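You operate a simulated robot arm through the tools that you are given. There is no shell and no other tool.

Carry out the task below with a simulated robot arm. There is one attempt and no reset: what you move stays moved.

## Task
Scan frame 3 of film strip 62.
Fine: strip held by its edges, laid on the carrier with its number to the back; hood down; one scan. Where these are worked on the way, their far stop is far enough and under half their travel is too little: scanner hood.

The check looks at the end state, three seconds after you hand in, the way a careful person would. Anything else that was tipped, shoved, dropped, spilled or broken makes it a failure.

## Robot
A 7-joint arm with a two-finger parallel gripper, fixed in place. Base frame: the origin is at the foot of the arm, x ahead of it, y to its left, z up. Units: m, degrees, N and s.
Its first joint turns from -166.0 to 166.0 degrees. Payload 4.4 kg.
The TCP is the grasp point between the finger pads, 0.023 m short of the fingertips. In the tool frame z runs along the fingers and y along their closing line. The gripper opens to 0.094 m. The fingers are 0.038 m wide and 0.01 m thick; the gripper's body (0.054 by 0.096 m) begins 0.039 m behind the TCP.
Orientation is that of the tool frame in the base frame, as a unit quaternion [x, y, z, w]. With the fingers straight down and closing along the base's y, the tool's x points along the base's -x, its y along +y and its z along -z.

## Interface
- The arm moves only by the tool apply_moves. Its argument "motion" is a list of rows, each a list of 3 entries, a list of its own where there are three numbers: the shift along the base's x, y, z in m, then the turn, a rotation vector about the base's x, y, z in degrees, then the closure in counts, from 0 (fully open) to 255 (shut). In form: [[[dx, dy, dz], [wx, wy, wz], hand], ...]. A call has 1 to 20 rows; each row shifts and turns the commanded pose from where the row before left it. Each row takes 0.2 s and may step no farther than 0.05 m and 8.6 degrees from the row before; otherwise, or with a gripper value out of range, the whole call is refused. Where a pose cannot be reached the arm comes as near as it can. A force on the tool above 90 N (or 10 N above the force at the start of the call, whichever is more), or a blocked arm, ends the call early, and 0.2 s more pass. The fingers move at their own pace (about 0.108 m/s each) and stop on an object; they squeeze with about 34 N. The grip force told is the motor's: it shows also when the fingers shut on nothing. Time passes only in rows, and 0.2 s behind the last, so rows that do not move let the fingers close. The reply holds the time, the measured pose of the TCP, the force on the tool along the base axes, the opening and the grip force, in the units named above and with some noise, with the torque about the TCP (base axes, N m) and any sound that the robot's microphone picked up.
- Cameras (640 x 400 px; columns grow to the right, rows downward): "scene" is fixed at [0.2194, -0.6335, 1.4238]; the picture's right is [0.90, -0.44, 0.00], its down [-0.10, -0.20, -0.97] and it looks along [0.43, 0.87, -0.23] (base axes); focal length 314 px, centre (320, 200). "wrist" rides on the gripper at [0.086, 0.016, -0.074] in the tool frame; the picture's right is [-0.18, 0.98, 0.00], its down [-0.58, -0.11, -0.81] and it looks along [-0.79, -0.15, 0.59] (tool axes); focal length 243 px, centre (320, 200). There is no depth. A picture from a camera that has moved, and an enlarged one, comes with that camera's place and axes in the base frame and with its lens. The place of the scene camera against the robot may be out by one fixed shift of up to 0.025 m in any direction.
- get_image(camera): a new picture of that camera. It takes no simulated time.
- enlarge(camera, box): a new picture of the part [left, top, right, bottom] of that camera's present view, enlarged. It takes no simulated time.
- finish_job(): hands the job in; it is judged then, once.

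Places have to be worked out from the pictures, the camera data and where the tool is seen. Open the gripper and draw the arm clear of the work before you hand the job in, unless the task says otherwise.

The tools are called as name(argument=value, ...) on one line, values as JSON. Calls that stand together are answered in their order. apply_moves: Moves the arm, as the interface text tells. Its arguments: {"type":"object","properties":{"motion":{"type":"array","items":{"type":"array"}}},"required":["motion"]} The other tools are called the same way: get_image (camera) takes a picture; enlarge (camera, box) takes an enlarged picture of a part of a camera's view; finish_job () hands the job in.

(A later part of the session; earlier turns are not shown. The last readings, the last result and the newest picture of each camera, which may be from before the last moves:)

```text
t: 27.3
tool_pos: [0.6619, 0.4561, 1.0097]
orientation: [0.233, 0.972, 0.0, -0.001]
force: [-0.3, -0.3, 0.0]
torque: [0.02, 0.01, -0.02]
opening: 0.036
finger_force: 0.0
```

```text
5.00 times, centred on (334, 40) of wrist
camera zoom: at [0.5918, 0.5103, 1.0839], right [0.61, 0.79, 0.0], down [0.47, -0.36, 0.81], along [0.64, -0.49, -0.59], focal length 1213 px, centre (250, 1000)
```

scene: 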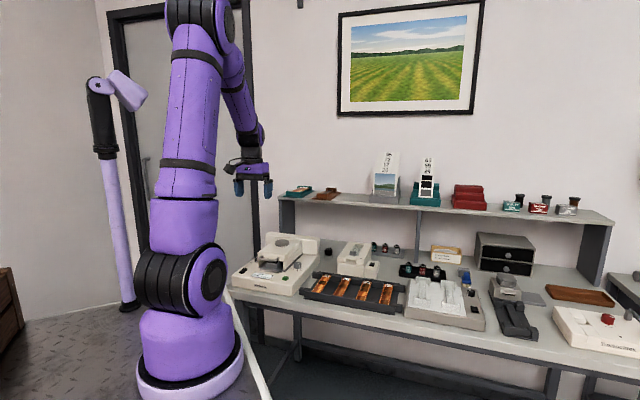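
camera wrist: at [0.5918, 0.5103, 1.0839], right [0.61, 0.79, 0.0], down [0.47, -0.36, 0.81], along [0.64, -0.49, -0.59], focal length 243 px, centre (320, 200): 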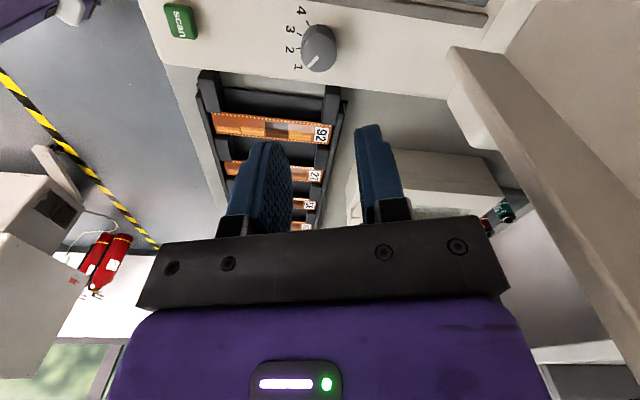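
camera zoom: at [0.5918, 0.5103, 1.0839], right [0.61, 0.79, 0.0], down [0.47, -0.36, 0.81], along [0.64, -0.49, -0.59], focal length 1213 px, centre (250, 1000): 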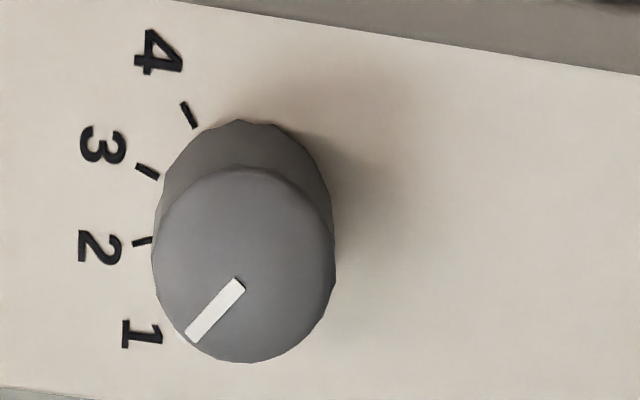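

The dial top centre is at ≈(0.661, 0.456), directly under the TCP, diameter ≈29 mm. I descend around it.

apply_moves(motion=[[[-0.0003, 0, -0.03], [0, 0, 0], 157], [[-0.0003, 0, -0.03], [0, 0, 0], 157], [[0, 0, -0.03], [0, 0, 0], 157], [[0, 0, -0.02], [0, 0, 0], 157], [[0, 0, -0.012], [0, 0, 0], 157], [[0, 0, 0], [0, 0, 0], 157]])

enlarge(camera="scene", box=[255, 225, 335, 275])

enlarge(camera="wrist", box=[220, 60, 444, 200])

```text
t: 28.7
tool_pos: [0.6616, 0.4555, 0.8885]
orientation: [0.233, 0.973, 0.0, 0.001]
force: [-1.1, -0.1, 0.5]
torque: [-0.01, 0.01, 0.0]
opening: 0.0362
finger_force: 0.1
```

```text
8.00 times, centred on (295, 250) of scene
camera zoom: at [0.2194, -0.6335, 1.4238], right [0.9, -0.44, 0.0], down [-0.1, -0.2, -0.97], along [0.43, 0.87, -0.23], focal length 2514 px, centre (520, -200)
```

zoom: 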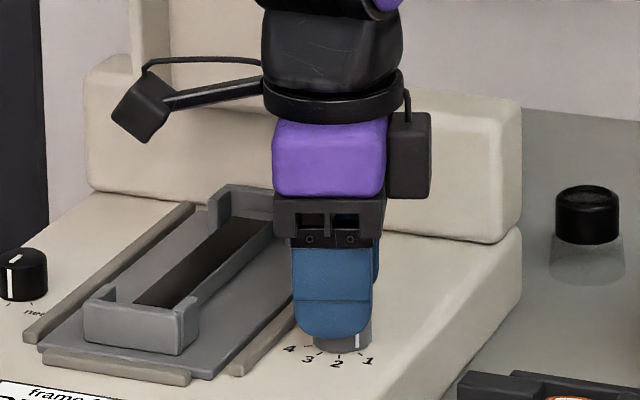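

```text
2.86 times, centred on (332, 130) of wrist
camera zoom: at [0.5906, 0.5094, 0.9624], right [0.61, 0.79, 0.0], down [0.47, -0.36, 0.81], along [0.64, -0.49, -0.59], focal length 693 px, centre (286, 400)
```

zoom: 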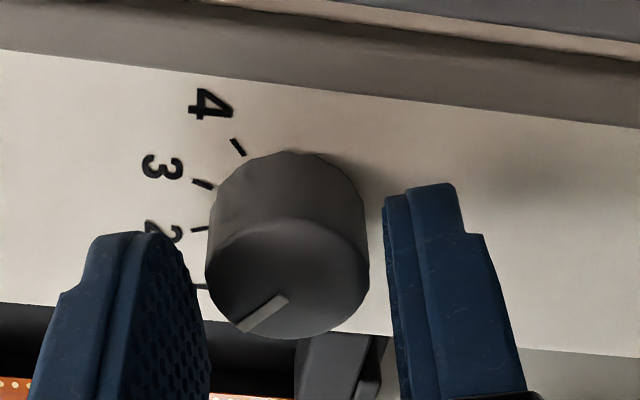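

The deck is at z≈0.850 and the dial top at ≈0.870, centred under the TCP. I go down 10 mm more and close on the dial.

apply_moves(motion=[[[0, 0, -0.006], [0, 0, 0], 157], [[0, 0, -0.0045], [0, 0, 0], 157], [[0, 0, 0], [0, 0, 0], 255], [[0, 0, 0], [0, 0, 0], 255], [[0, 0, 0], [0, 0, 0], 255]])

```text
t: 29.9
tool_pos: [0.66, 0.4561, 0.8792]
orientation: [0.232, 0.973, 0.001, 0.001]
force: [3.6, 7.5, 5.2]
torque: [0.31, 0.14, 0.02]
opening: 0.0295
finger_force: 44.9
```

The dial is held (29.5 mm). I turn it clockwise from above by 36° toward frame 2.

apply_moves(motion=[[[0, 0, 0], [0, 0, -7.2], 255], [[0, 0, 0], [0, 0, -7.2], 255], [[0, 0, 0], [0, 0, -7.2], 255], [[0, 0, 0], [0, 0, -7.2], 255], [[0, 0, 0], [0, 0, -7.2], 255], [[0, 0, 0], [0, 0, 0], 255]])

enlarge(camera="scene", box=[235, 235, 315, 285])

get_image(camera="wrist")

```text
t: 31.3
tool_pos: [0.6611, 0.4574, 0.8787]
orientation: [0.522, 0.853, 0.002, 0.0]
force: [20.7, 26.8, 20.4]
torque: [0.48, -0.73, 0.12]
opening: 0.0296
finger_force: 45.1
```

```text
8.00 times, centred on (275, 260) of scene
camera zoom: at [0.2194, -0.6335, 1.4238], right [0.9, -0.44, 0.0], down [-0.1, -0.2, -0.97], along [0.43, 0.87, -0.23], focal length 2514 px, centre (680, -280)
```

zoom: 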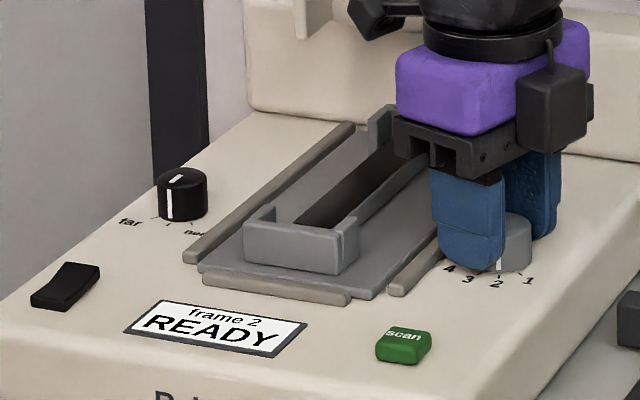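

```text
taken
camera wrist: at [0.6359, 0.5414, 0.9534], right [0.96, 0.28, 0.0], down [0.16, -0.57, 0.81], along [0.23, -0.77, -0.59], focal length 243 px, centre (320, 200)
```

wrist: 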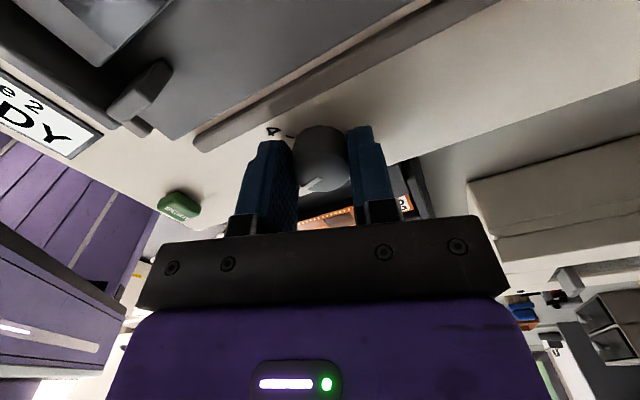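

Display now reads "frame 2 READY". I release, lift, rotate back 36°, shift ~2 mm to centre on the dial, and regrip for the next step.

apply_moves(motion=[[[0, 0, 0], [0, 0, 0], 157], [[0, 0, 0.005], [0, 0, 0], 157], [[0.0007, 0.0009, 0.015], [0, 0, 0], 157], [[0.0006, 0.0009, 0.012], [0, 0, 7.2], 157], [[0, 0, 0], [0, 0, 7.2], 157], [[0, 0, 0], [0, 0, 7.2], 157], [[0, 0, 0], [0, 0, 7.2], 157], [[0, 0, 0], [0, 0, 7.2], 157], [[0, 0, 0], [0, 0, 0], 157]])

enlarge(camera="scene", box=[235, 235, 315, 285])

enlarge(camera="wrist", box=[220, 60, 444, 200])

```text
t: 33.3
tool_pos: [0.662, 0.4575, 0.9094]
orientation: [0.23, 0.973, 0.0, 0.0]
force: [0.5, -0.1, 0.6]
torque: [-0.03, 0.01, 0.0]
opening: 0.0359
finger_force: 0.1
```

```text
8.00 times, centred on (275, 260) of scene
camera zoom: at [0.2194, -0.6335, 1.4238], right [0.9, -0.44, 0.0], down [-0.1, -0.2, -0.97], along [0.43, 0.87, -0.23], focal length 2514 px, centre (680, -280)
```

zoom: 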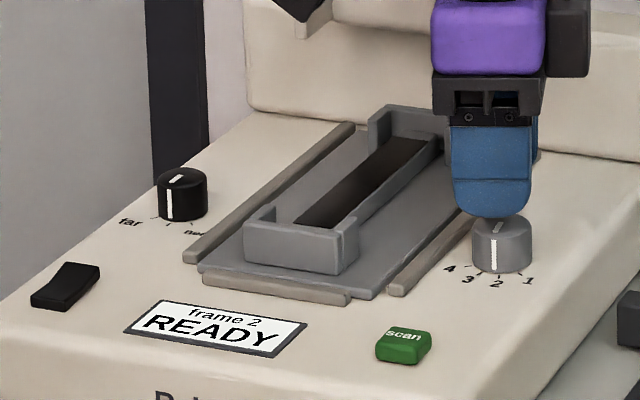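

```text
2.86 times, centred on (332, 130) of wrist
camera zoom: at [0.5909, 0.5109, 0.9836], right [0.61, 0.79, 0.0], down [0.47, -0.36, 0.81], along [0.64, -0.49, -0.59], focal length 693 px, centre (286, 400)
```

zoom: 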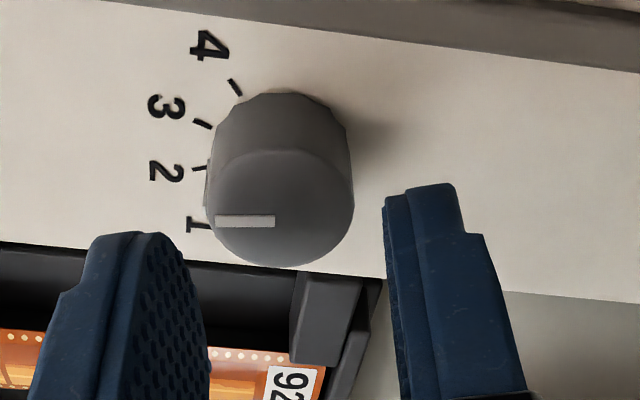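

Dial sits at 2. I descend again (with a tiny recentring), grip, and turn another 36°.

apply_moves(motion=[[[-0.0005, -0.0008, -0.015], [0, 0, 0], 157], [[0, 0, -0.0155], [0, 0, 0], 157], [[0, 0, 0], [0, 0, 0], 255], [[0, 0, 0], [0, 0, 0], 255], [[0, 0, 0], [0, 0, 0], 255]])

```text
t: 34.5
tool_pos: [0.6597, 0.4564, 0.88]
orientation: [0.234, 0.972, 0.0, 0.0]
force: [-4.7, -8.2, 9.0]
torque: [0.3, 1.25, -0.04]
opening: 0.0292
finger_force: 45.5
```

The grip is good and forces are small. I turn it another 36° clockwise toward frame 3.

apply_moves(motion=[[[0, 0, 0], [0, 0, -7.2], 255], [[0, 0, 0], [0, 0, -7.2], 255], [[0, 0, 0], [0, 0, -7.2], 255], [[0, 0, 0], [0, 0, -7.2], 255], [[0, 0, 0], [0, 0, -7.2], 255], [[0, 0, 0], [0, 0, 0], 255]])

enlarge(camera="scene", box=[235, 235, 315, 285])

```text
t: 35.9
tool_pos: [0.6617, 0.4568, 0.8809]
orientation: [0.522, 0.853, 0.003, 0.001]
force: [15.2, 12.7, 8.2]
torque: [-0.38, -0.93, 0.04]
opening: 0.0291
finger_force: 45.2
```

```text
8.00 times, centred on (275, 260) of scene
camera zoom: at [0.2194, -0.6335, 1.4238], right [0.9, -0.44, 0.0], down [-0.1, -0.2, -0.97], along [0.43, 0.87, -0.23], focal length 2514 px, centre (680, -280)
```

zoom: 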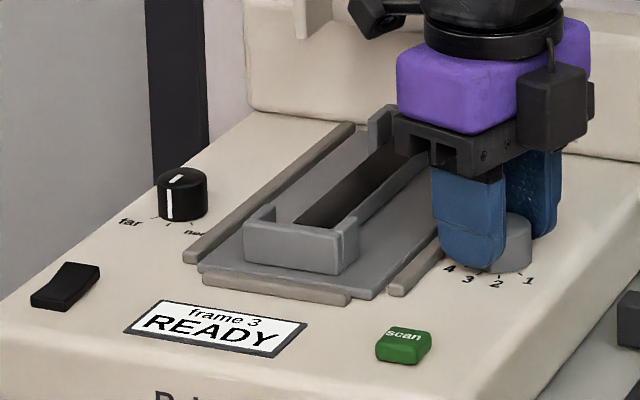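

The display reads "frame 3 READY". I release the dial, lift clear, and move over toward the rack while turning the tool to 45° yaw.

apply_moves(motion=[[[0, 0, 0], [0, 0, 0], 157], [[0, 0, 0.005], [0, 0, 0], 157], [[0, 0, 0.02], [0, 0, 0], 157], [[0, 0, 0.03], [0, 0, 0], 157], [[-0.005, -0.005, 0.03], [0, 0, 7.2], 100], [[-0.01, -0.01, 0.03], [0, 0, 7.2], 0], [[-0.01, -0.01, 0.03], [0, 0, 7.2], 0], [[-0.01, -0.01, 0.03], [0, 0, 7.2], 0], [[-0.01, -0.01, 0.03], [0, 0, 7.2], 0], [[-0.01, -0.01, 0.02], [0, 0, 7.2], 0], [[0, 0, 0], [0, 0, 0], 0]])

enlarge(camera="scene", box=[235, 225, 331, 285])

```text
t: 38.3
tool_pos: [0.6051, 0.4014, 1.1033]
orientation: [0.17, 0.985, 0.0, 0.0]
force: [0.2, 0.6, -0.2]
torque: [0.0, -0.02, 0.01]
opening: 0.0943
finger_force: 0.1
```

```text
6.67 times, centred on (283, 255) of scene
camera zoom: at [0.2194, -0.6335, 1.4238], right [0.9, -0.44, 0.0], down [-0.1, -0.2, -0.97], along [0.43, 0.87, -0.23], focal length 2095 px, centre (567, -167)
```

zoom: 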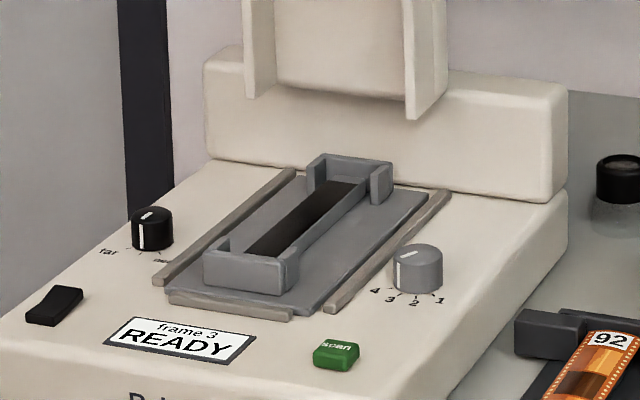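

The dial pointer rests at 3. Now I move over in front of strip 62 with 45° yaw to view the rack end closely.

apply_moves(motion=[[[0.0184, -0.036, -0.0025], [0, 0, 7.18], 0], [[0.0184, -0.036, -0.0025], [0, 0, 7.18], 0], [[0.0184, -0.036, -0.0025], [0, 0, 7.18], 0], [[0.0184, -0.036, -0.0025], [0, 0, 7.18], 0], [[0.0184, -0.036, -0.0025], [0, 0, 7.18], 0], [[0.0184, -0.036, -0.0025], [0, 0, 7.18], 0], [[0.0184, -0.036, -0.0025], [0, 0, 7.18], 0], [[0.0184, -0.036, -0.0025], [0, 0, 7.18], 0], [[0.0184, -0.036, -0.0025], [0, 0, 7.18], 0], [[0, 0, 0], [0, 0, 0], 0]])

get_image(camera="wrist")

get_image(camera="scene")

```text
t: 40.5
tool_pos: [0.7704, 0.0766, 1.0789]
orientation: [-0.383, 0.924, 0.0, 0.0]
force: [-0.2, -0.2, 0.8]
torque: [0.0, 0.02, 0.0]
opening: 0.0937
finger_force: 0.1
```

```text
taken
camera wrist: at [0.6977, 0.0264, 1.1536], right [-0.56, 0.83, 0.0], down [0.49, 0.33, 0.81], along [0.67, 0.46, -0.59], focal length 243 px, centre (320, 200)
```

wrist: 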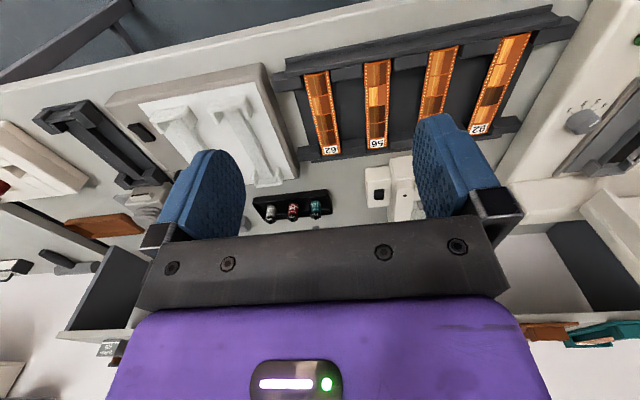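

```text
taken
```

scene: 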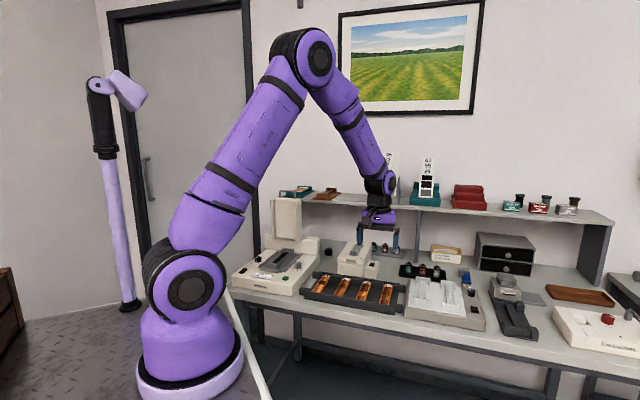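

enlarge(camera="wrist", box=[260, 55, 420, 165])

enlarge(camera="wrist", box=[280, 55, 360, 105])

enlarge(camera="wrist", box=[285, 115, 365, 165])

enlarge(camera="scene", box=[350, 270, 430, 320])

```text
3.64 times, centred on (340, 110) of wrist
camera zoom: at [0.6977, 0.0264, 1.1536], right [-0.56, 0.83, 0.0], down [0.49, 0.33, 0.81], along [0.67, 0.46, -0.59], focal length 882 px, centre (247, 527)
```

zoom: 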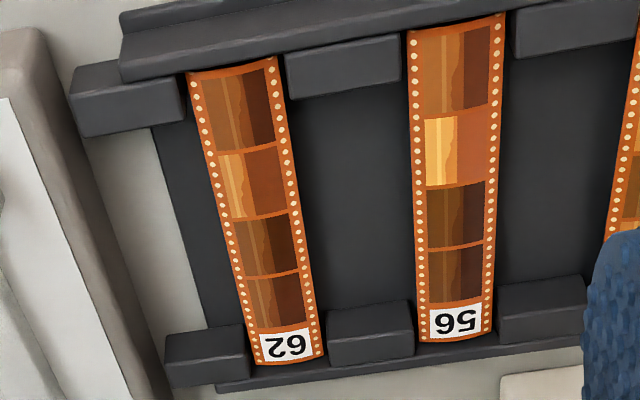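

```text
8.00 times, centred on (320, 80) of wrist
camera zoom: at [0.6977, 0.0264, 1.1536], right [-0.56, 0.83, 0.0], down [0.49, 0.33, 0.81], along [0.67, 0.46, -0.59], focal length 1941 px, centre (320, 1160)
```

zoom: 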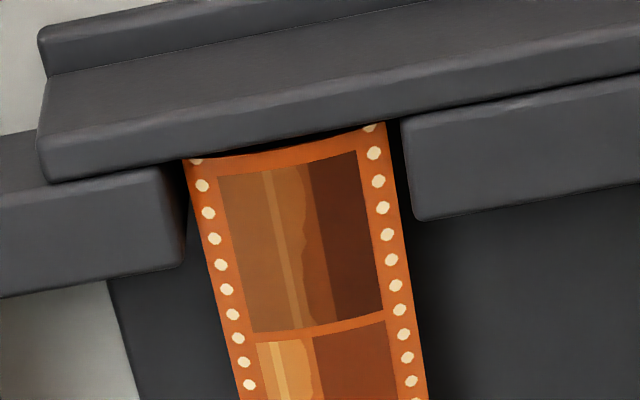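

```text
8.00 times, centred on (325, 140) of wrist
camera zoom: at [0.6977, 0.0264, 1.1536], right [-0.56, 0.83, 0.0], down [0.49, 0.33, 0.81], along [0.67, 0.46, -0.59], focal length 1941 px, centre (280, 680)
```

zoom: 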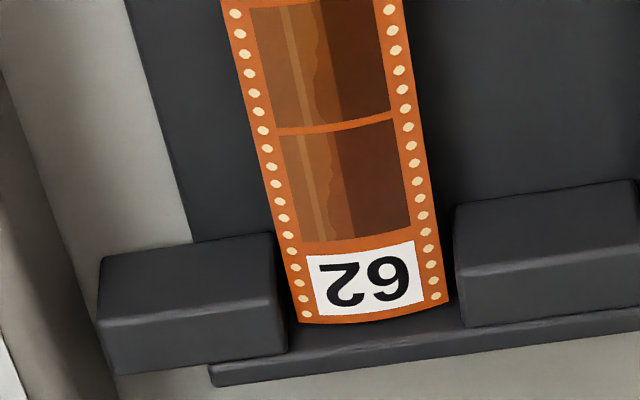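

```text
8.00 times, centred on (390, 295) of scene
camera zoom: at [0.2194, -0.6335, 1.4238], right [0.9, -0.44, 0.0], down [-0.1, -0.2, -0.97], along [0.43, 0.87, -0.23], focal length 2514 px, centre (-240, -560)
```

zoom: 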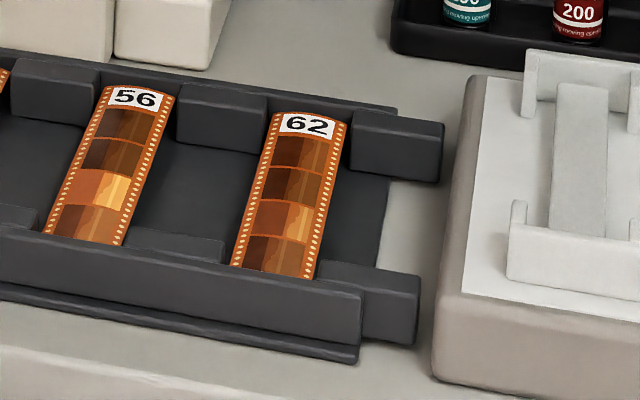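

Strip 62 lies at r≈0.508 (bench right-coordinate), back end b≈0.815, z≈0.83, width ≈35 mm, aligned with my 45° yaw; its mid-section is free between the blocks. Before gripping, I go back for a close stereo look at the carrier so I can place it accurately.

apply_moves(motion=[[[-0.0233, 0.0362, -0.0029], [0, 0, 0], 0], [[-0.0233, 0.0362, -0.0029], [0, 0, 0], 0], [[-0.0233, 0.0362, -0.0029], [0, 0, 0], 0], [[-0.0233, 0.0362, -0.0029], [0, 0, 0], 0], [[-0.0233, 0.0362, -0.0029], [0, 0, 0], 0], [[-0.0233, 0.0362, -0.0029], [0, 0, 0], 0], [[-0.0233, 0.0362, -0.0029], [0, 0, 0], 0], [[-0.0233, 0.0362, -0.0029], [0, 0, 0], 0], [[-0.0233, 0.0362, -0.0029], [0, 0, 0], 0], [[-0.0233, 0.0362, -0.0029], [0, 0, 0], 0], [[0, 0, 0], [0, 0, 0], 0]])

get_image(camera="wrist")

enlarge(camera="wrist", box=[260, 70, 388, 150])

enlarge(camera="wrist", box=[260, 120, 388, 200])

```text
t: 42.9
tool_pos: [0.5393, 0.4388, 1.0496]
orientation: [-0.382, 0.924, 0.0, 0.0]
force: [-0.1, 0.0, 0.4]
torque: [-0.02, -0.01, 0.0]
opening: 0.0939
finger_force: 0.0
```

```text
taken
camera wrist: at [0.466, 0.3891, 1.1247], right [-0.56, 0.83, 0.0], down [0.49, 0.33, 0.81], along [0.67, 0.45, -0.59], focal length 243 px, centre (320, 200)
```

wrist: 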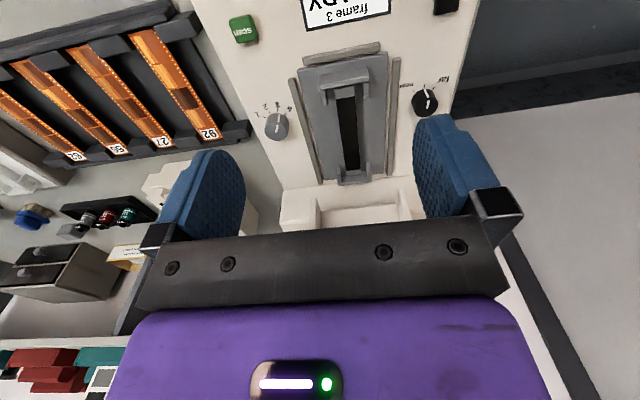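

```text
5.00 times, centred on (324, 110) of wrist
camera zoom: at [0.466, 0.3891, 1.1247], right [-0.56, 0.83, 0.0], down [0.49, 0.33, 0.81], along [0.67, 0.45, -0.59], focal length 1213 px, centre (300, 650)
```

zoom: 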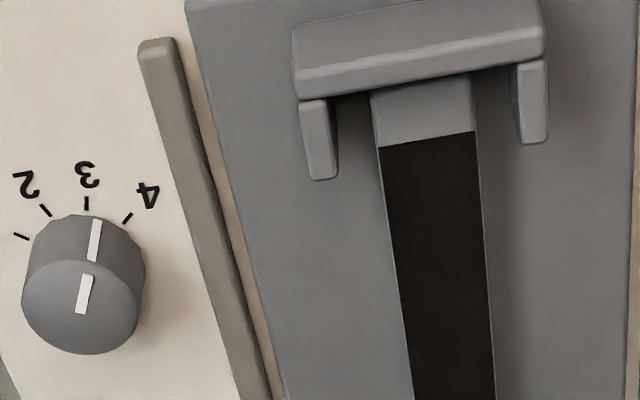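

```text
5.00 times, centred on (324, 160) of wrist
camera zoom: at [0.466, 0.3891, 1.1247], right [-0.56, 0.83, 0.0], down [0.49, 0.33, 0.81], along [0.67, 0.45, -0.59], focal length 1213 px, centre (300, 400)
```

zoom: 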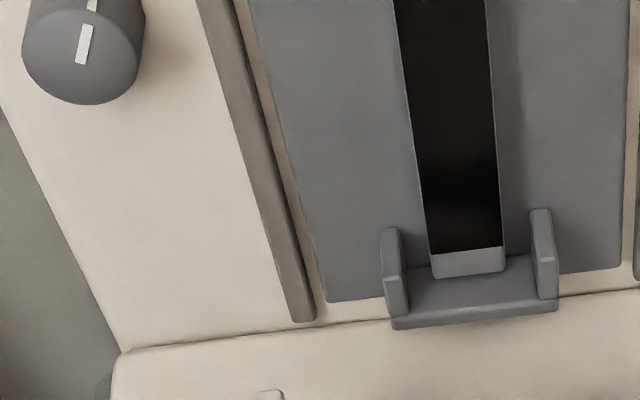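

I take a second, lower view for stereo on the brackets and the raised bar.

apply_moves(motion=[[[0, 0, -0.03], [0, 0, 0], 0], [[0, 0, -0.03], [0, 0, 0], 0], [[0, 0, 0], [0, 0, 0], 0]])

enlarge(camera="wrist", box=[250, 30, 410, 130])

enlarge(camera="wrist", box=[260, 110, 388, 190])

enlarge(camera="scene", box=[255, 240, 311, 275])

```text
t: 43.7
tool_pos: [0.5408, 0.4367, 0.9923]
orientation: [-0.382, 0.924, 0.0, 0.0]
force: [-0.7, 0.6, -0.9]
torque: [-0.01, 0.0, -0.02]
opening: 0.0938
finger_force: 0.0
```

```text
4.00 times, centred on (330, 80) of wrist
camera zoom: at [0.4677, 0.3874, 1.0661], right [-0.56, 0.83, 0.0], down [0.49, 0.33, 0.81], along [0.67, 0.45, -0.59], focal length 970 px, centre (280, 680)
```

zoom: 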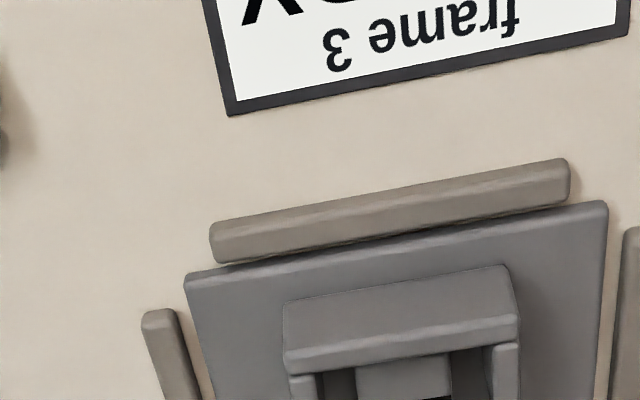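

```text
5.00 times, centred on (324, 150) of wrist
camera zoom: at [0.4677, 0.3874, 1.0661], right [-0.56, 0.83, 0.0], down [0.49, 0.33, 0.81], along [0.67, 0.45, -0.59], focal length 1213 px, centre (300, 450)
```

zoom: 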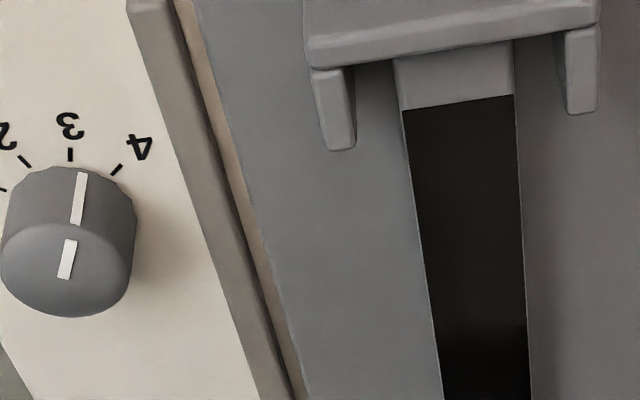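

```text
11.43 times, centred on (283, 258) of scene
camera zoom: at [0.2194, -0.6335, 1.4238], right [0.9, -0.44, 0.0], down [-0.1, -0.2, -0.97], along [0.43, 0.87, -0.23], focal length 3591 px, centre (743, -457)
```

zoom: 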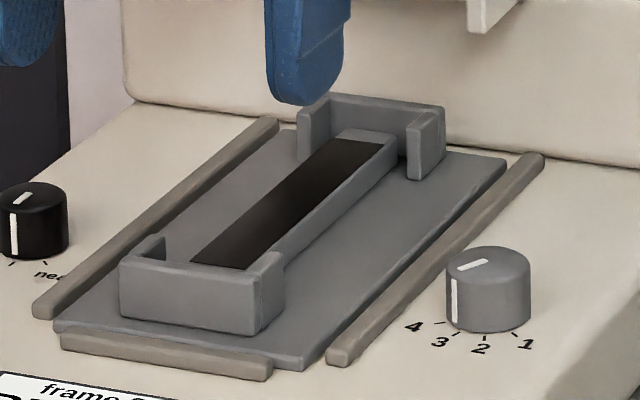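

The front bracket's wall back face is at b≈0.741, cheeks inner width ≈39 mm centred at r≈0.054, bar top z≈0.870, wall top z≈0.878. Now I zoom on the rear bracket for its wall position.

enlarge(camera="wrist", box=[320, 150, 400, 200])

enlarge(camera="wrist", box=[240, 40, 416, 220])

```text
8.00 times, centred on (360, 175) of wrist
camera zoom: at [0.4677, 0.3874, 1.0661], right [-0.56, 0.83, 0.0], down [0.49, 0.33, 0.81], along [0.67, 0.45, -0.59], focal length 1941 px, centre (0, 400)
```

zoom: 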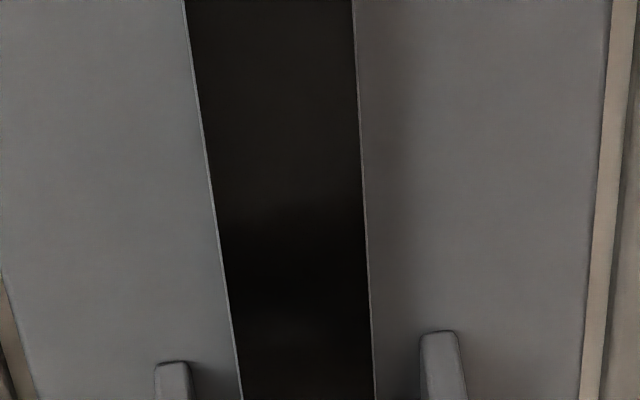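

```text
2.22 times, centred on (328, 130) of wrist
camera zoom: at [0.4677, 0.3874, 1.0661], right [-0.56, 0.83, 0.0], down [0.49, 0.33, 0.81], along [0.67, 0.45, -0.59], focal length 539 px, centre (302, 356)
```

zoom: 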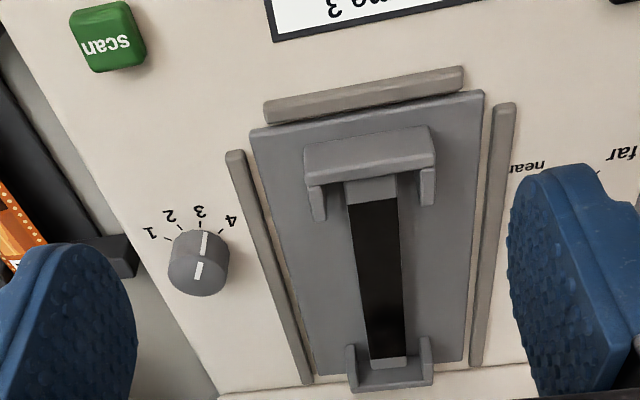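

I zoom on the rear bracket itself (it lies lower in this picture).

enlarge(camera="wrist", box=[320, 180, 384, 220])

```text
10.00 times, centred on (352, 200) of wrist
camera zoom: at [0.4677, 0.3874, 1.0661], right [-0.56, 0.83, 0.0], down [0.49, 0.33, 0.81], along [0.67, 0.45, -0.59], focal length 2426 px, centre (0, 200)
```

zoom: 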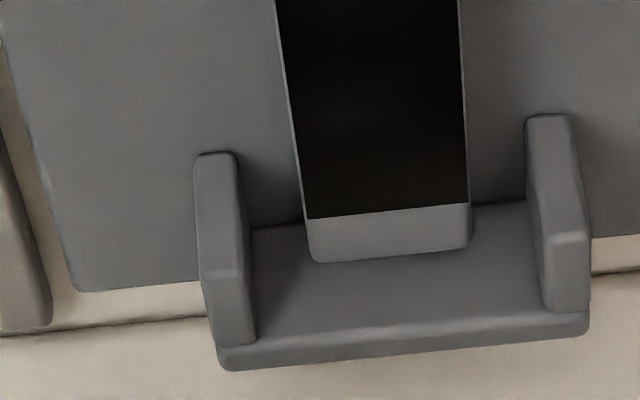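

The rear bracket's inner wall is at b≈0.898, so the strip bay runs 0.741–0.898 (centre ≈0.8195, r≈0.054). I'll grip strip 62 about 20 mm in front of its middle so the wrist stays clear of the open hood, and move above it now.

apply_moves(motion=[[[0.0325, -0.0289, 0.003], [0, 0, 0], 60], [[0.0325, -0.0289, 0.003], [0, 0, 0], 103], [[0.0325, -0.0289, 0], [0, 0, 0], 103], [[0.0325, -0.0289, 0], [0, 0, 0], 103], [[0.0325, -0.0289, 0], [0, 0, 0], 103], [[0.0325, -0.0289, 0], [0, 0, 0], 103], [[0.0325, -0.0289, 0], [0, 0, 0], 103], [[0.0325, -0.0289, 0], [0, 0, 0], 103], [[0.0325, -0.0289, 0], [0, 0, 0], 103], [[0.0329, -0.0289, 0], [0, 0, 0], 103], [[0, 0, -0.03], [0, 0, 0], 103], [[0, 0, -0.03], [0, 0, 0], 103], [[0, 0, 0], [0, 0, 0], 103]])

get_image(camera="wrist")

enlarge(camera="scene", box=[330, 230, 442, 300])

```text
t: 46.5
tool_pos: [0.8655, 0.1485, 0.939]
orientation: [-0.381, 0.924, 0.0, 0.001]
force: [-0.8, 0.0, 0.4]
torque: [0.0, 0.03, 0.04]
opening: 0.0562
finger_force: 0.1
```

```text
taken
camera wrist: at [0.7925, 0.0991, 1.0131], right [-0.56, 0.83, 0.0], down [0.49, 0.33, 0.81], along [0.67, 0.45, -0.59], focal length 243 px, centre (320, 200)
```

wrist: 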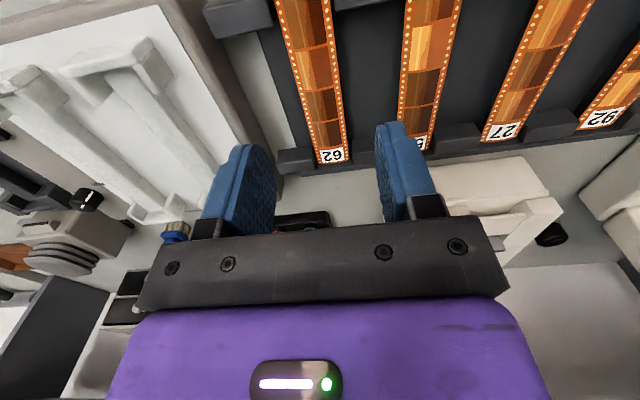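

```text
5.71 times, centred on (386, 265) of scene
camera zoom: at [0.2194, -0.6335, 1.4238], right [0.9, -0.44, 0.0], down [-0.1, -0.2, -0.97], along [0.43, 0.87, -0.23], focal length 1795 px, centre (-57, -171)
```

zoom: 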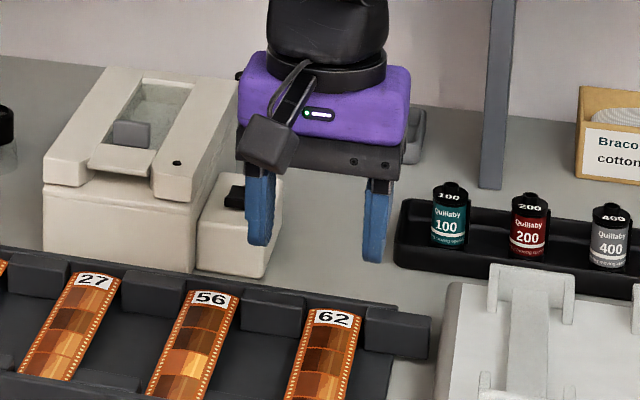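

The tool is above strip 62. I zoom to measure the strip's lateral offset from the TCP.

enlarge(camera="wrist", box=[250, 0, 410, 100])

enlarge(camera="wrist", box=[270, 90, 398, 170])

```text
4.00 times, centred on (330, 50) of wrist
camera zoom: at [0.7925, 0.0991, 1.0131], right [-0.56, 0.83, 0.0], down [0.49, 0.33, 0.81], along [0.67, 0.45, -0.59], focal length 970 px, centre (280, 800)
```

zoom: 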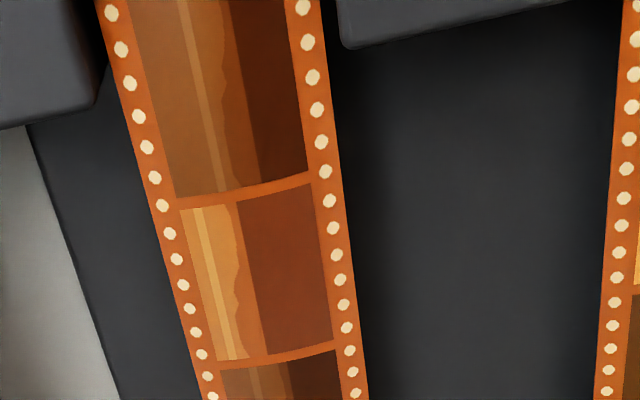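

```text
5.00 times, centred on (334, 130) of wrist
camera zoom: at [0.7925, 0.0991, 1.0131], right [-0.56, 0.83, 0.0], down [0.49, 0.33, 0.81], along [0.67, 0.45, -0.59], focal length 1213 px, centre (250, 550)
```

zoom: 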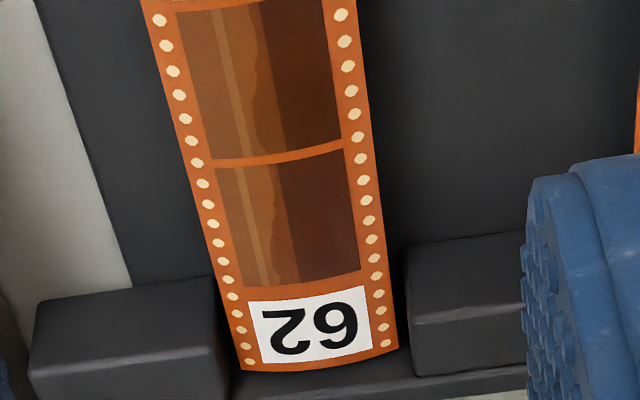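

Strip centreline is at r≈0.509 (TCP 0.507) and back end b≈0.812, so I shift 2 mm right and descend around the strip's edges.

apply_moves(motion=[[[0.0014, -0.0014, -0.02], [0, 0, 0], 103], [[0, 0, -0.03], [0, 0, 0], 103], [[0, 0, -0.025], [0, 0, 0], 103], [[0, 0, -0.012], [0, 0, 0], 103], [[0, 0, 0], [0, 0, 0], 103]])

get_image(camera="wrist")

enlarge(camera="scene", box=[346, 255, 426, 305])

```text
t: 47.7
tool_pos: [0.8657, 0.1473, 0.8527]
orientation: [-0.382, 0.924, 0.0, 0.0]
force: [0.3, 0.2, -0.1]
torque: [0.02, 0.02, 0.0]
opening: 0.056
finger_force: 0.1
```

```text
taken
camera wrist: at [0.7931, 0.0979, 0.926], right [-0.56, 0.83, 0.0], down [0.49, 0.33, 0.81], along [0.67, 0.45, -0.59], focal length 243 px, centre (320, 200)
```

wrist: 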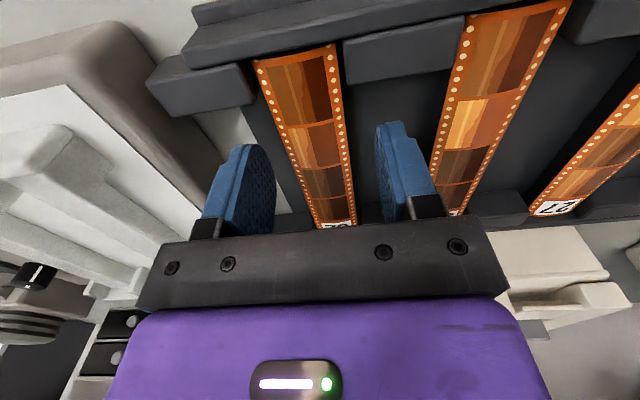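

```text
8.00 times, centred on (386, 280) of scene
camera zoom: at [0.2194, -0.6335, 1.4238], right [0.9, -0.44, 0.0], down [-0.1, -0.2, -0.97], along [0.43, 0.87, -0.23], focal length 2514 px, centre (-208, -440)
```

zoom: 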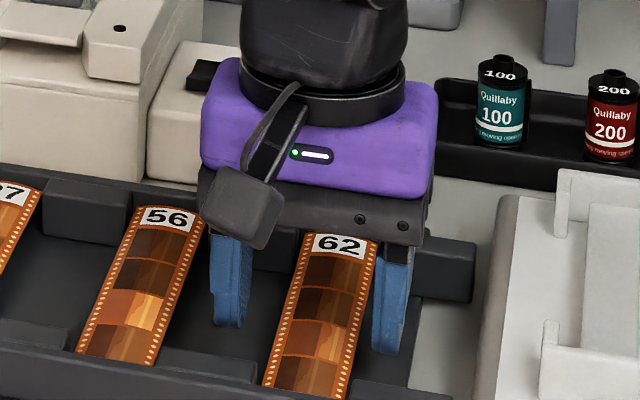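

The fingers straddle the strip evenly. I lower 11 mm more, watching the force, then close gently on the edges.

apply_moves(motion=[[[0, 0, -0.006], [0, 0, 0], 103], [[0, 0, -0.005], [0, 0, 0], 103], [[0, 0, 0], [0, 0, 0], 103]])

enlarge(camera="scene", box=[346, 265, 426, 315])

enlarge(camera="wrist", box=[200, 40, 440, 230])

```text
t: 48.5
tool_pos: [0.8654, 0.1476, 0.8414]
orientation: [-0.382, 0.924, 0.0, 0.0]
force: [-0.8, -0.3, 0.8]
torque: [0.01, 0.0, -0.01]
opening: 0.056
finger_force: 0.0
```

```text
8.00 times, centred on (386, 290) of scene
camera zoom: at [0.2194, -0.6335, 1.4238], right [0.9, -0.44, 0.0], down [-0.1, -0.2, -0.97], along [0.43, 0.87, -0.23], focal length 2514 px, centre (-208, -520)
```

zoom: 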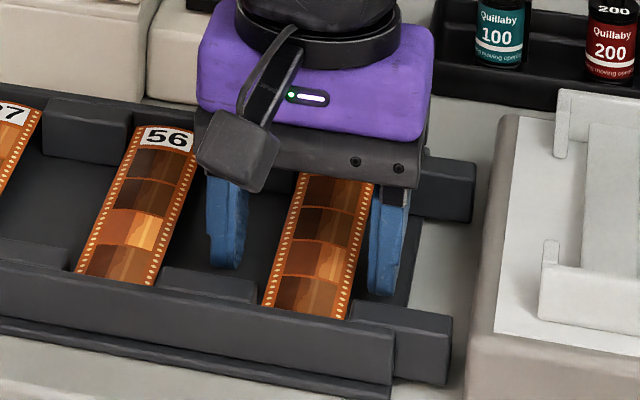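

```text
2.11 times, centred on (320, 135) of wrist
camera zoom: at [0.7924, 0.0989, 0.9153], right [-0.56, 0.83, 0.0], down [0.49, 0.33, 0.81], along [0.67, 0.45, -0.59], focal length 511 px, centre (320, 337)
```

zoom: 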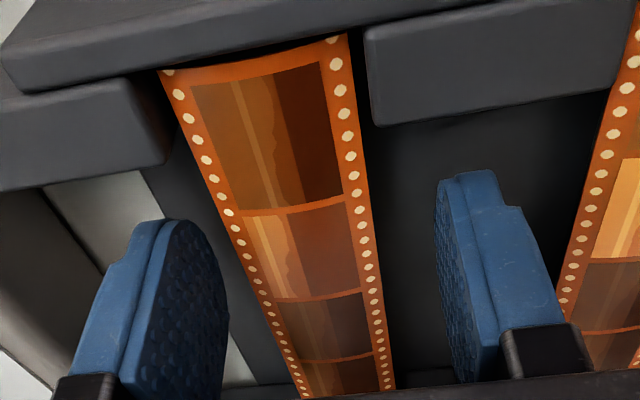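

Strip crown appears near z≈0.825–0.83 and tips at 0.818. I go 3 mm lower in small steps to have the edges well on the pads, checking for contact, then close.

apply_moves(motion=[[[0, 0, -0.0015], [0, 0, 0], 103], [[0, 0, -0.0015], [0, 0, 0], 103], [[0, 0, 0], [0, 0, 0], 103]])

```text
t: 49.3
tool_pos: [0.8651, 0.1479, 0.8382]
orientation: [-0.381, 0.925, 0.0, 0.0]
force: [-0.7, -0.3, -0.3]
torque: [0.01, 0.02, -0.02]
opening: 0.0557
finger_force: 0.1
```

No contact below. I close in stages to pinch the edges gently.

apply_moves(motion=[[[0, 0, 0], [0, 0, 0], 145], [[0, 0, 0], [0, 0, 0], 158], [[0, 0, 0], [0, 0, 0], 166], [[0, 0, 0], [0, 0, 0], 166]])

enlarge(camera="wrist", box=[200, 40, 440, 230])

```text
t: 50.3
tool_pos: [0.866, 0.1481, 0.8385]
orientation: [-0.381, 0.924, 0.001, 0.0]
force: [4.1, -4.1, -0.2]
torque: [-0.03, -0.06, 0.01]
opening: 0.0354
finger_force: 2.8
```

```text
2.11 times, centred on (320, 135) of wrist
camera zoom: at [0.7928, 0.0986, 0.9127], right [-0.56, 0.83, 0.0], down [0.49, 0.33, 0.81], along [0.67, 0.45, -0.59], focal length 511 px, centre (320, 337)
```

zoom: 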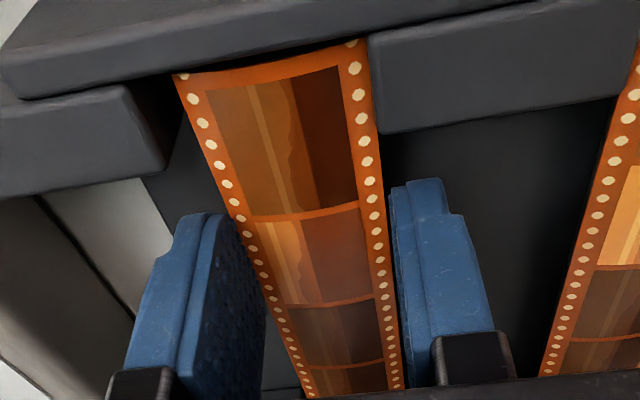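

The fingers stalled at 35.4 mm on both edges with a light pinch; a +r push of ~6 N shows the strip is lightly against the left block. I recentre 1.5 mm right, firm the grip moderately, and lift a little.

apply_moves(motion=[[[0.0006, -0.0006, 0], [0, 0, 0], 166], [[0.0005, -0.0005, 0], [0, 0, 0], 180], [[0, 0, 0], [0, 0, 0], 185], [[0, 0, 0], [0, 0, 0], 185]])

```text
t: 51.3
tool_pos: [0.8671, 0.1478, 0.8389]
orientation: [-0.382, 0.924, 0.0, 0.0]
force: [4.3, -3.4, 1.4]
torque: [-0.04, -0.02, 0.02]
opening: 0.0316
finger_force: 34.3
```

The opening dropped to 31.6 mm at 34 N, which may mean the strip flexed or shifted. I look before going on.

enlarge(camera="wrist", box=[200, 40, 440, 230])

enlarge(camera="scene", box=[356, 275, 420, 315])

```text
2.11 times, centred on (320, 135) of wrist
camera zoom: at [0.7934, 0.0982, 0.9122], right [-0.56, 0.83, 0.0], down [0.49, 0.33, 0.81], along [0.67, 0.45, -0.59], focal length 511 px, centre (320, 337)
```

zoom: 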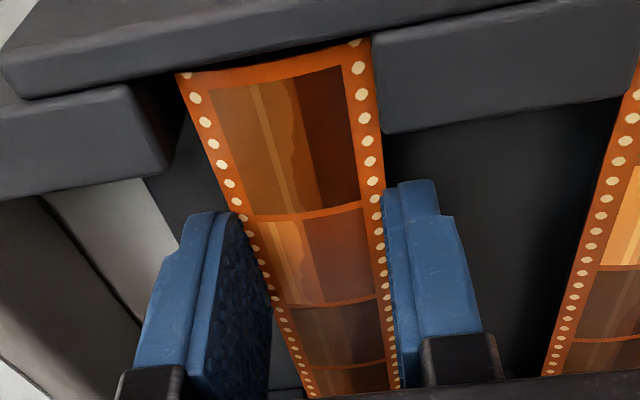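

```text
10.00 times, centred on (388, 295) of scene
camera zoom: at [0.2194, -0.6335, 1.4238], right [0.9, -0.44, 0.0], down [-0.1, -0.2, -0.97], along [0.43, 0.87, -0.23], focal length 3142 px, centre (-360, -750)
```

zoom: 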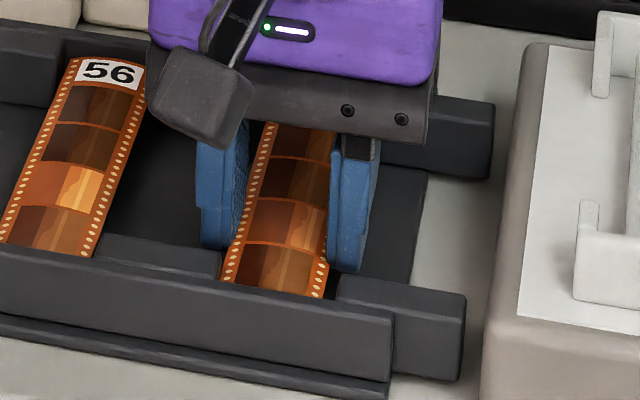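

Both pads now sit on the edges and the strip looks flat and intact. I lift 12 mm slowly and check it comes along.

apply_moves(motion=[[[0, 0, 0.004], [0, 0, 0], 185], [[0, 0, 0.004], [0, 0, 0], 185], [[0, 0, 0.004], [0, 0, 0], 185], [[0, 0, 0], [0, 0, 0], 185]])

enlarge(camera="wrist", box=[200, 40, 440, 230])

enlarge(camera="scene", box=[356, 265, 420, 305])

```text
t: 52.3
tool_pos: [0.8663, 0.147, 0.8498]
orientation: [-0.382, 0.924, 0.0, 0.001]
force: [-0.2, -0.8, -0.3]
torque: [0.0, -0.01, -0.03]
opening: 0.0315
finger_force: 33.7
```

```text
2.11 times, centred on (320, 135) of wrist
camera zoom: at [0.7935, 0.0975, 0.9245], right [-0.56, 0.83, 0.0], down [0.49, 0.33, 0.81], along [0.67, 0.45, -0.59], focal length 511 px, centre (320, 337)
```

zoom: 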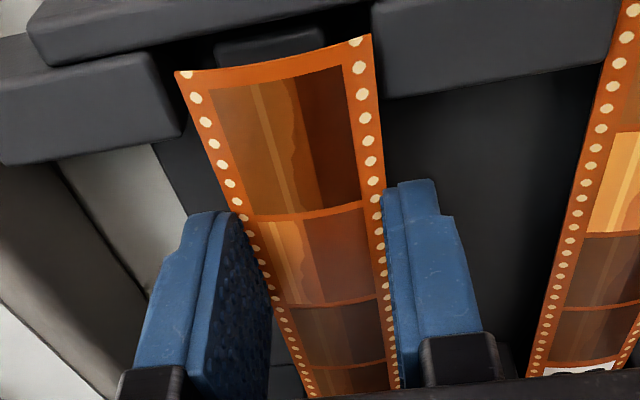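

```text
10.00 times, centred on (388, 285) of scene
camera zoom: at [0.2194, -0.6335, 1.4238], right [0.9, -0.44, 0.0], down [-0.1, -0.2, -0.97], along [0.43, 0.87, -0.23], focal length 3142 px, centre (-360, -650)
```

zoom: 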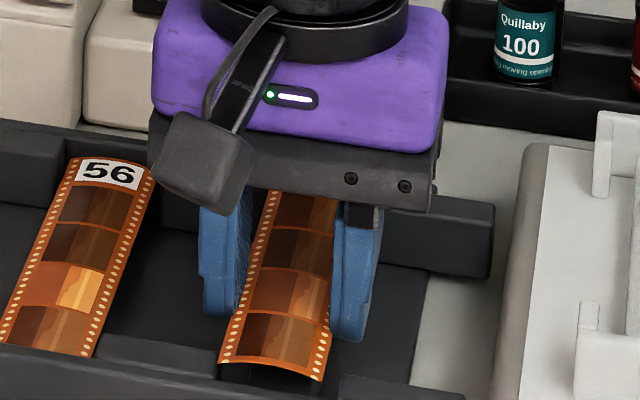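

Strip 62 is lifted cleanly, held by both edges; its ends are about 47 mm ahead and 97 mm behind... i.e. strip centre ≈25 mm behind the TCP. I raise it and carry it to in front of the carrier (r≈0.054, b≈0.68), clear of the hood skirts.

apply_moves(motion=[[[0, 0, 0.02], [0, 0, 0], 185], [[0, 0, 0.03], [0, 0, 0], 185], [[0, 0, 0.035], [0, 0, 0], 185], [[0, 0, 0.035], [0, 0, 0], 185], [[-0.0289, 0.0246, 0], [0, 0, 0], 185], [[-0.0289, 0.0246, 0], [0, 0, 0], 185], [[-0.0289, 0.0246, 0], [0, 0, 0], 185], [[-0.0289, 0.0246, 0], [0, 0, 0], 185], [[-0.0289, 0.0246, 0], [0, 0, 0], 185], [[-0.0289, 0.0246, 0], [0, 0, 0], 185], [[-0.0289, 0.0246, 0], [0, 0, 0], 185], [[-0.0289, 0.0246, 0], [0, 0, 0], 185], [[-0.0289, 0.0246, 0], [0, 0, 0], 185], [[-0.0289, 0.0246, 0], [0, 0, 0], 185], [[-0.0289, 0.0246, 0], [0, 0, 0], 185], [[-0.0289, 0.0246, 0], [0, 0, 0], 185], [[0, 0, 0], [0, 0, 0], 185]])

get_image(camera="wrist")

enlarge(camera="scene", box=[220, 200, 348, 280])

enlarge(camera="scene", box=[290, 255, 430, 330])

```text
t: 55.9
tool_pos: [0.5177, 0.4462, 0.9687]
orientation: [-0.382, 0.924, 0.0, 0.0]
force: [-0.3, -0.2, 0.7]
torque: [-0.01, 0.01, 0.0]
opening: 0.0315
finger_force: 34.2
```

```text
taken
camera wrist: at [0.4458, 0.3955, 1.0432], right [-0.56, 0.83, 0.0], down [0.49, 0.33, 0.81], along [0.67, 0.45, -0.59], focal length 243 px, centre (320, 200)
```

wrist: 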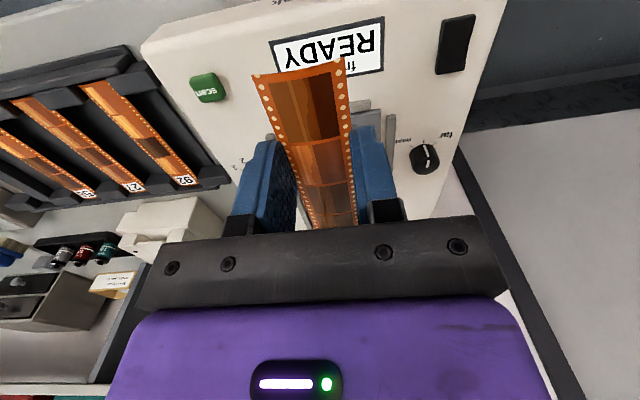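

```text
5.00 times, centred on (284, 240) of scene
camera zoom: at [0.2194, -0.6335, 1.4238], right [0.9, -0.44, 0.0], down [-0.1, -0.2, -0.97], along [0.43, 0.87, -0.23], focal length 1571 px, centre (500, 0)
```

zoom: 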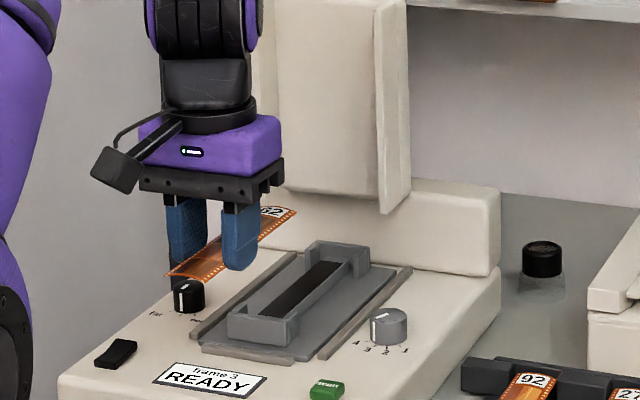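

```text
4.57 times, centred on (360, 292) of scene
camera zoom: at [0.2194, -0.6335, 1.4238], right [0.9, -0.44, 0.0], down [-0.1, -0.2, -0.97], along [0.43, 0.87, -0.23], focal length 1436 px, centre (137, -223)
```

zoom: 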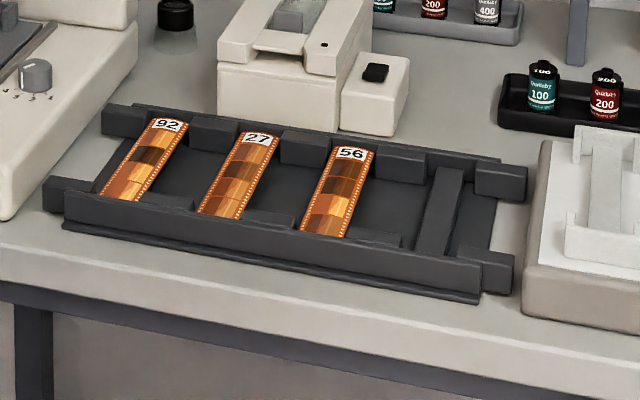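

The strip hangs level, number 62 at the back, rack undisturbed. I shift ~4 mm right to r≈0.054 and lower to z≈0.915, still in front of the hood.

apply_moves(motion=[[[0.0013, -0.0013, -0.02], [0, 0, 0], 185], [[0.0012, -0.0012, -0.02], [0, 0, 0], 185], [[0, 0, -0.013], [0, 0, 0], 185], [[0, 0, 0], [0, 0, 0], 185]])

get_image(camera="wrist")

```text
t: 56.9
tool_pos: [0.5203, 0.4422, 0.9157]
orientation: [-0.381, 0.924, 0.0, 0.001]
force: [0.6, -0.3, -0.5]
torque: [-0.01, 0.01, 0.02]
opening: 0.0316
finger_force: 34.3
```

```text
taken
camera wrist: at [0.4479, 0.3924, 0.9899], right [-0.56, 0.83, 0.0], down [0.49, 0.33, 0.81], along [0.67, 0.45, -0.59], focal length 243 px, centre (320, 200)
```

wrist: 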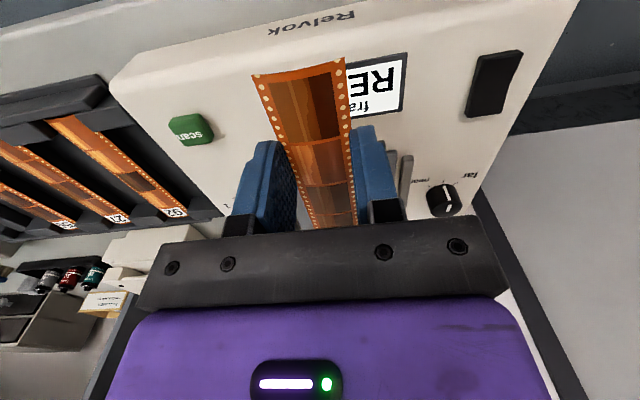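

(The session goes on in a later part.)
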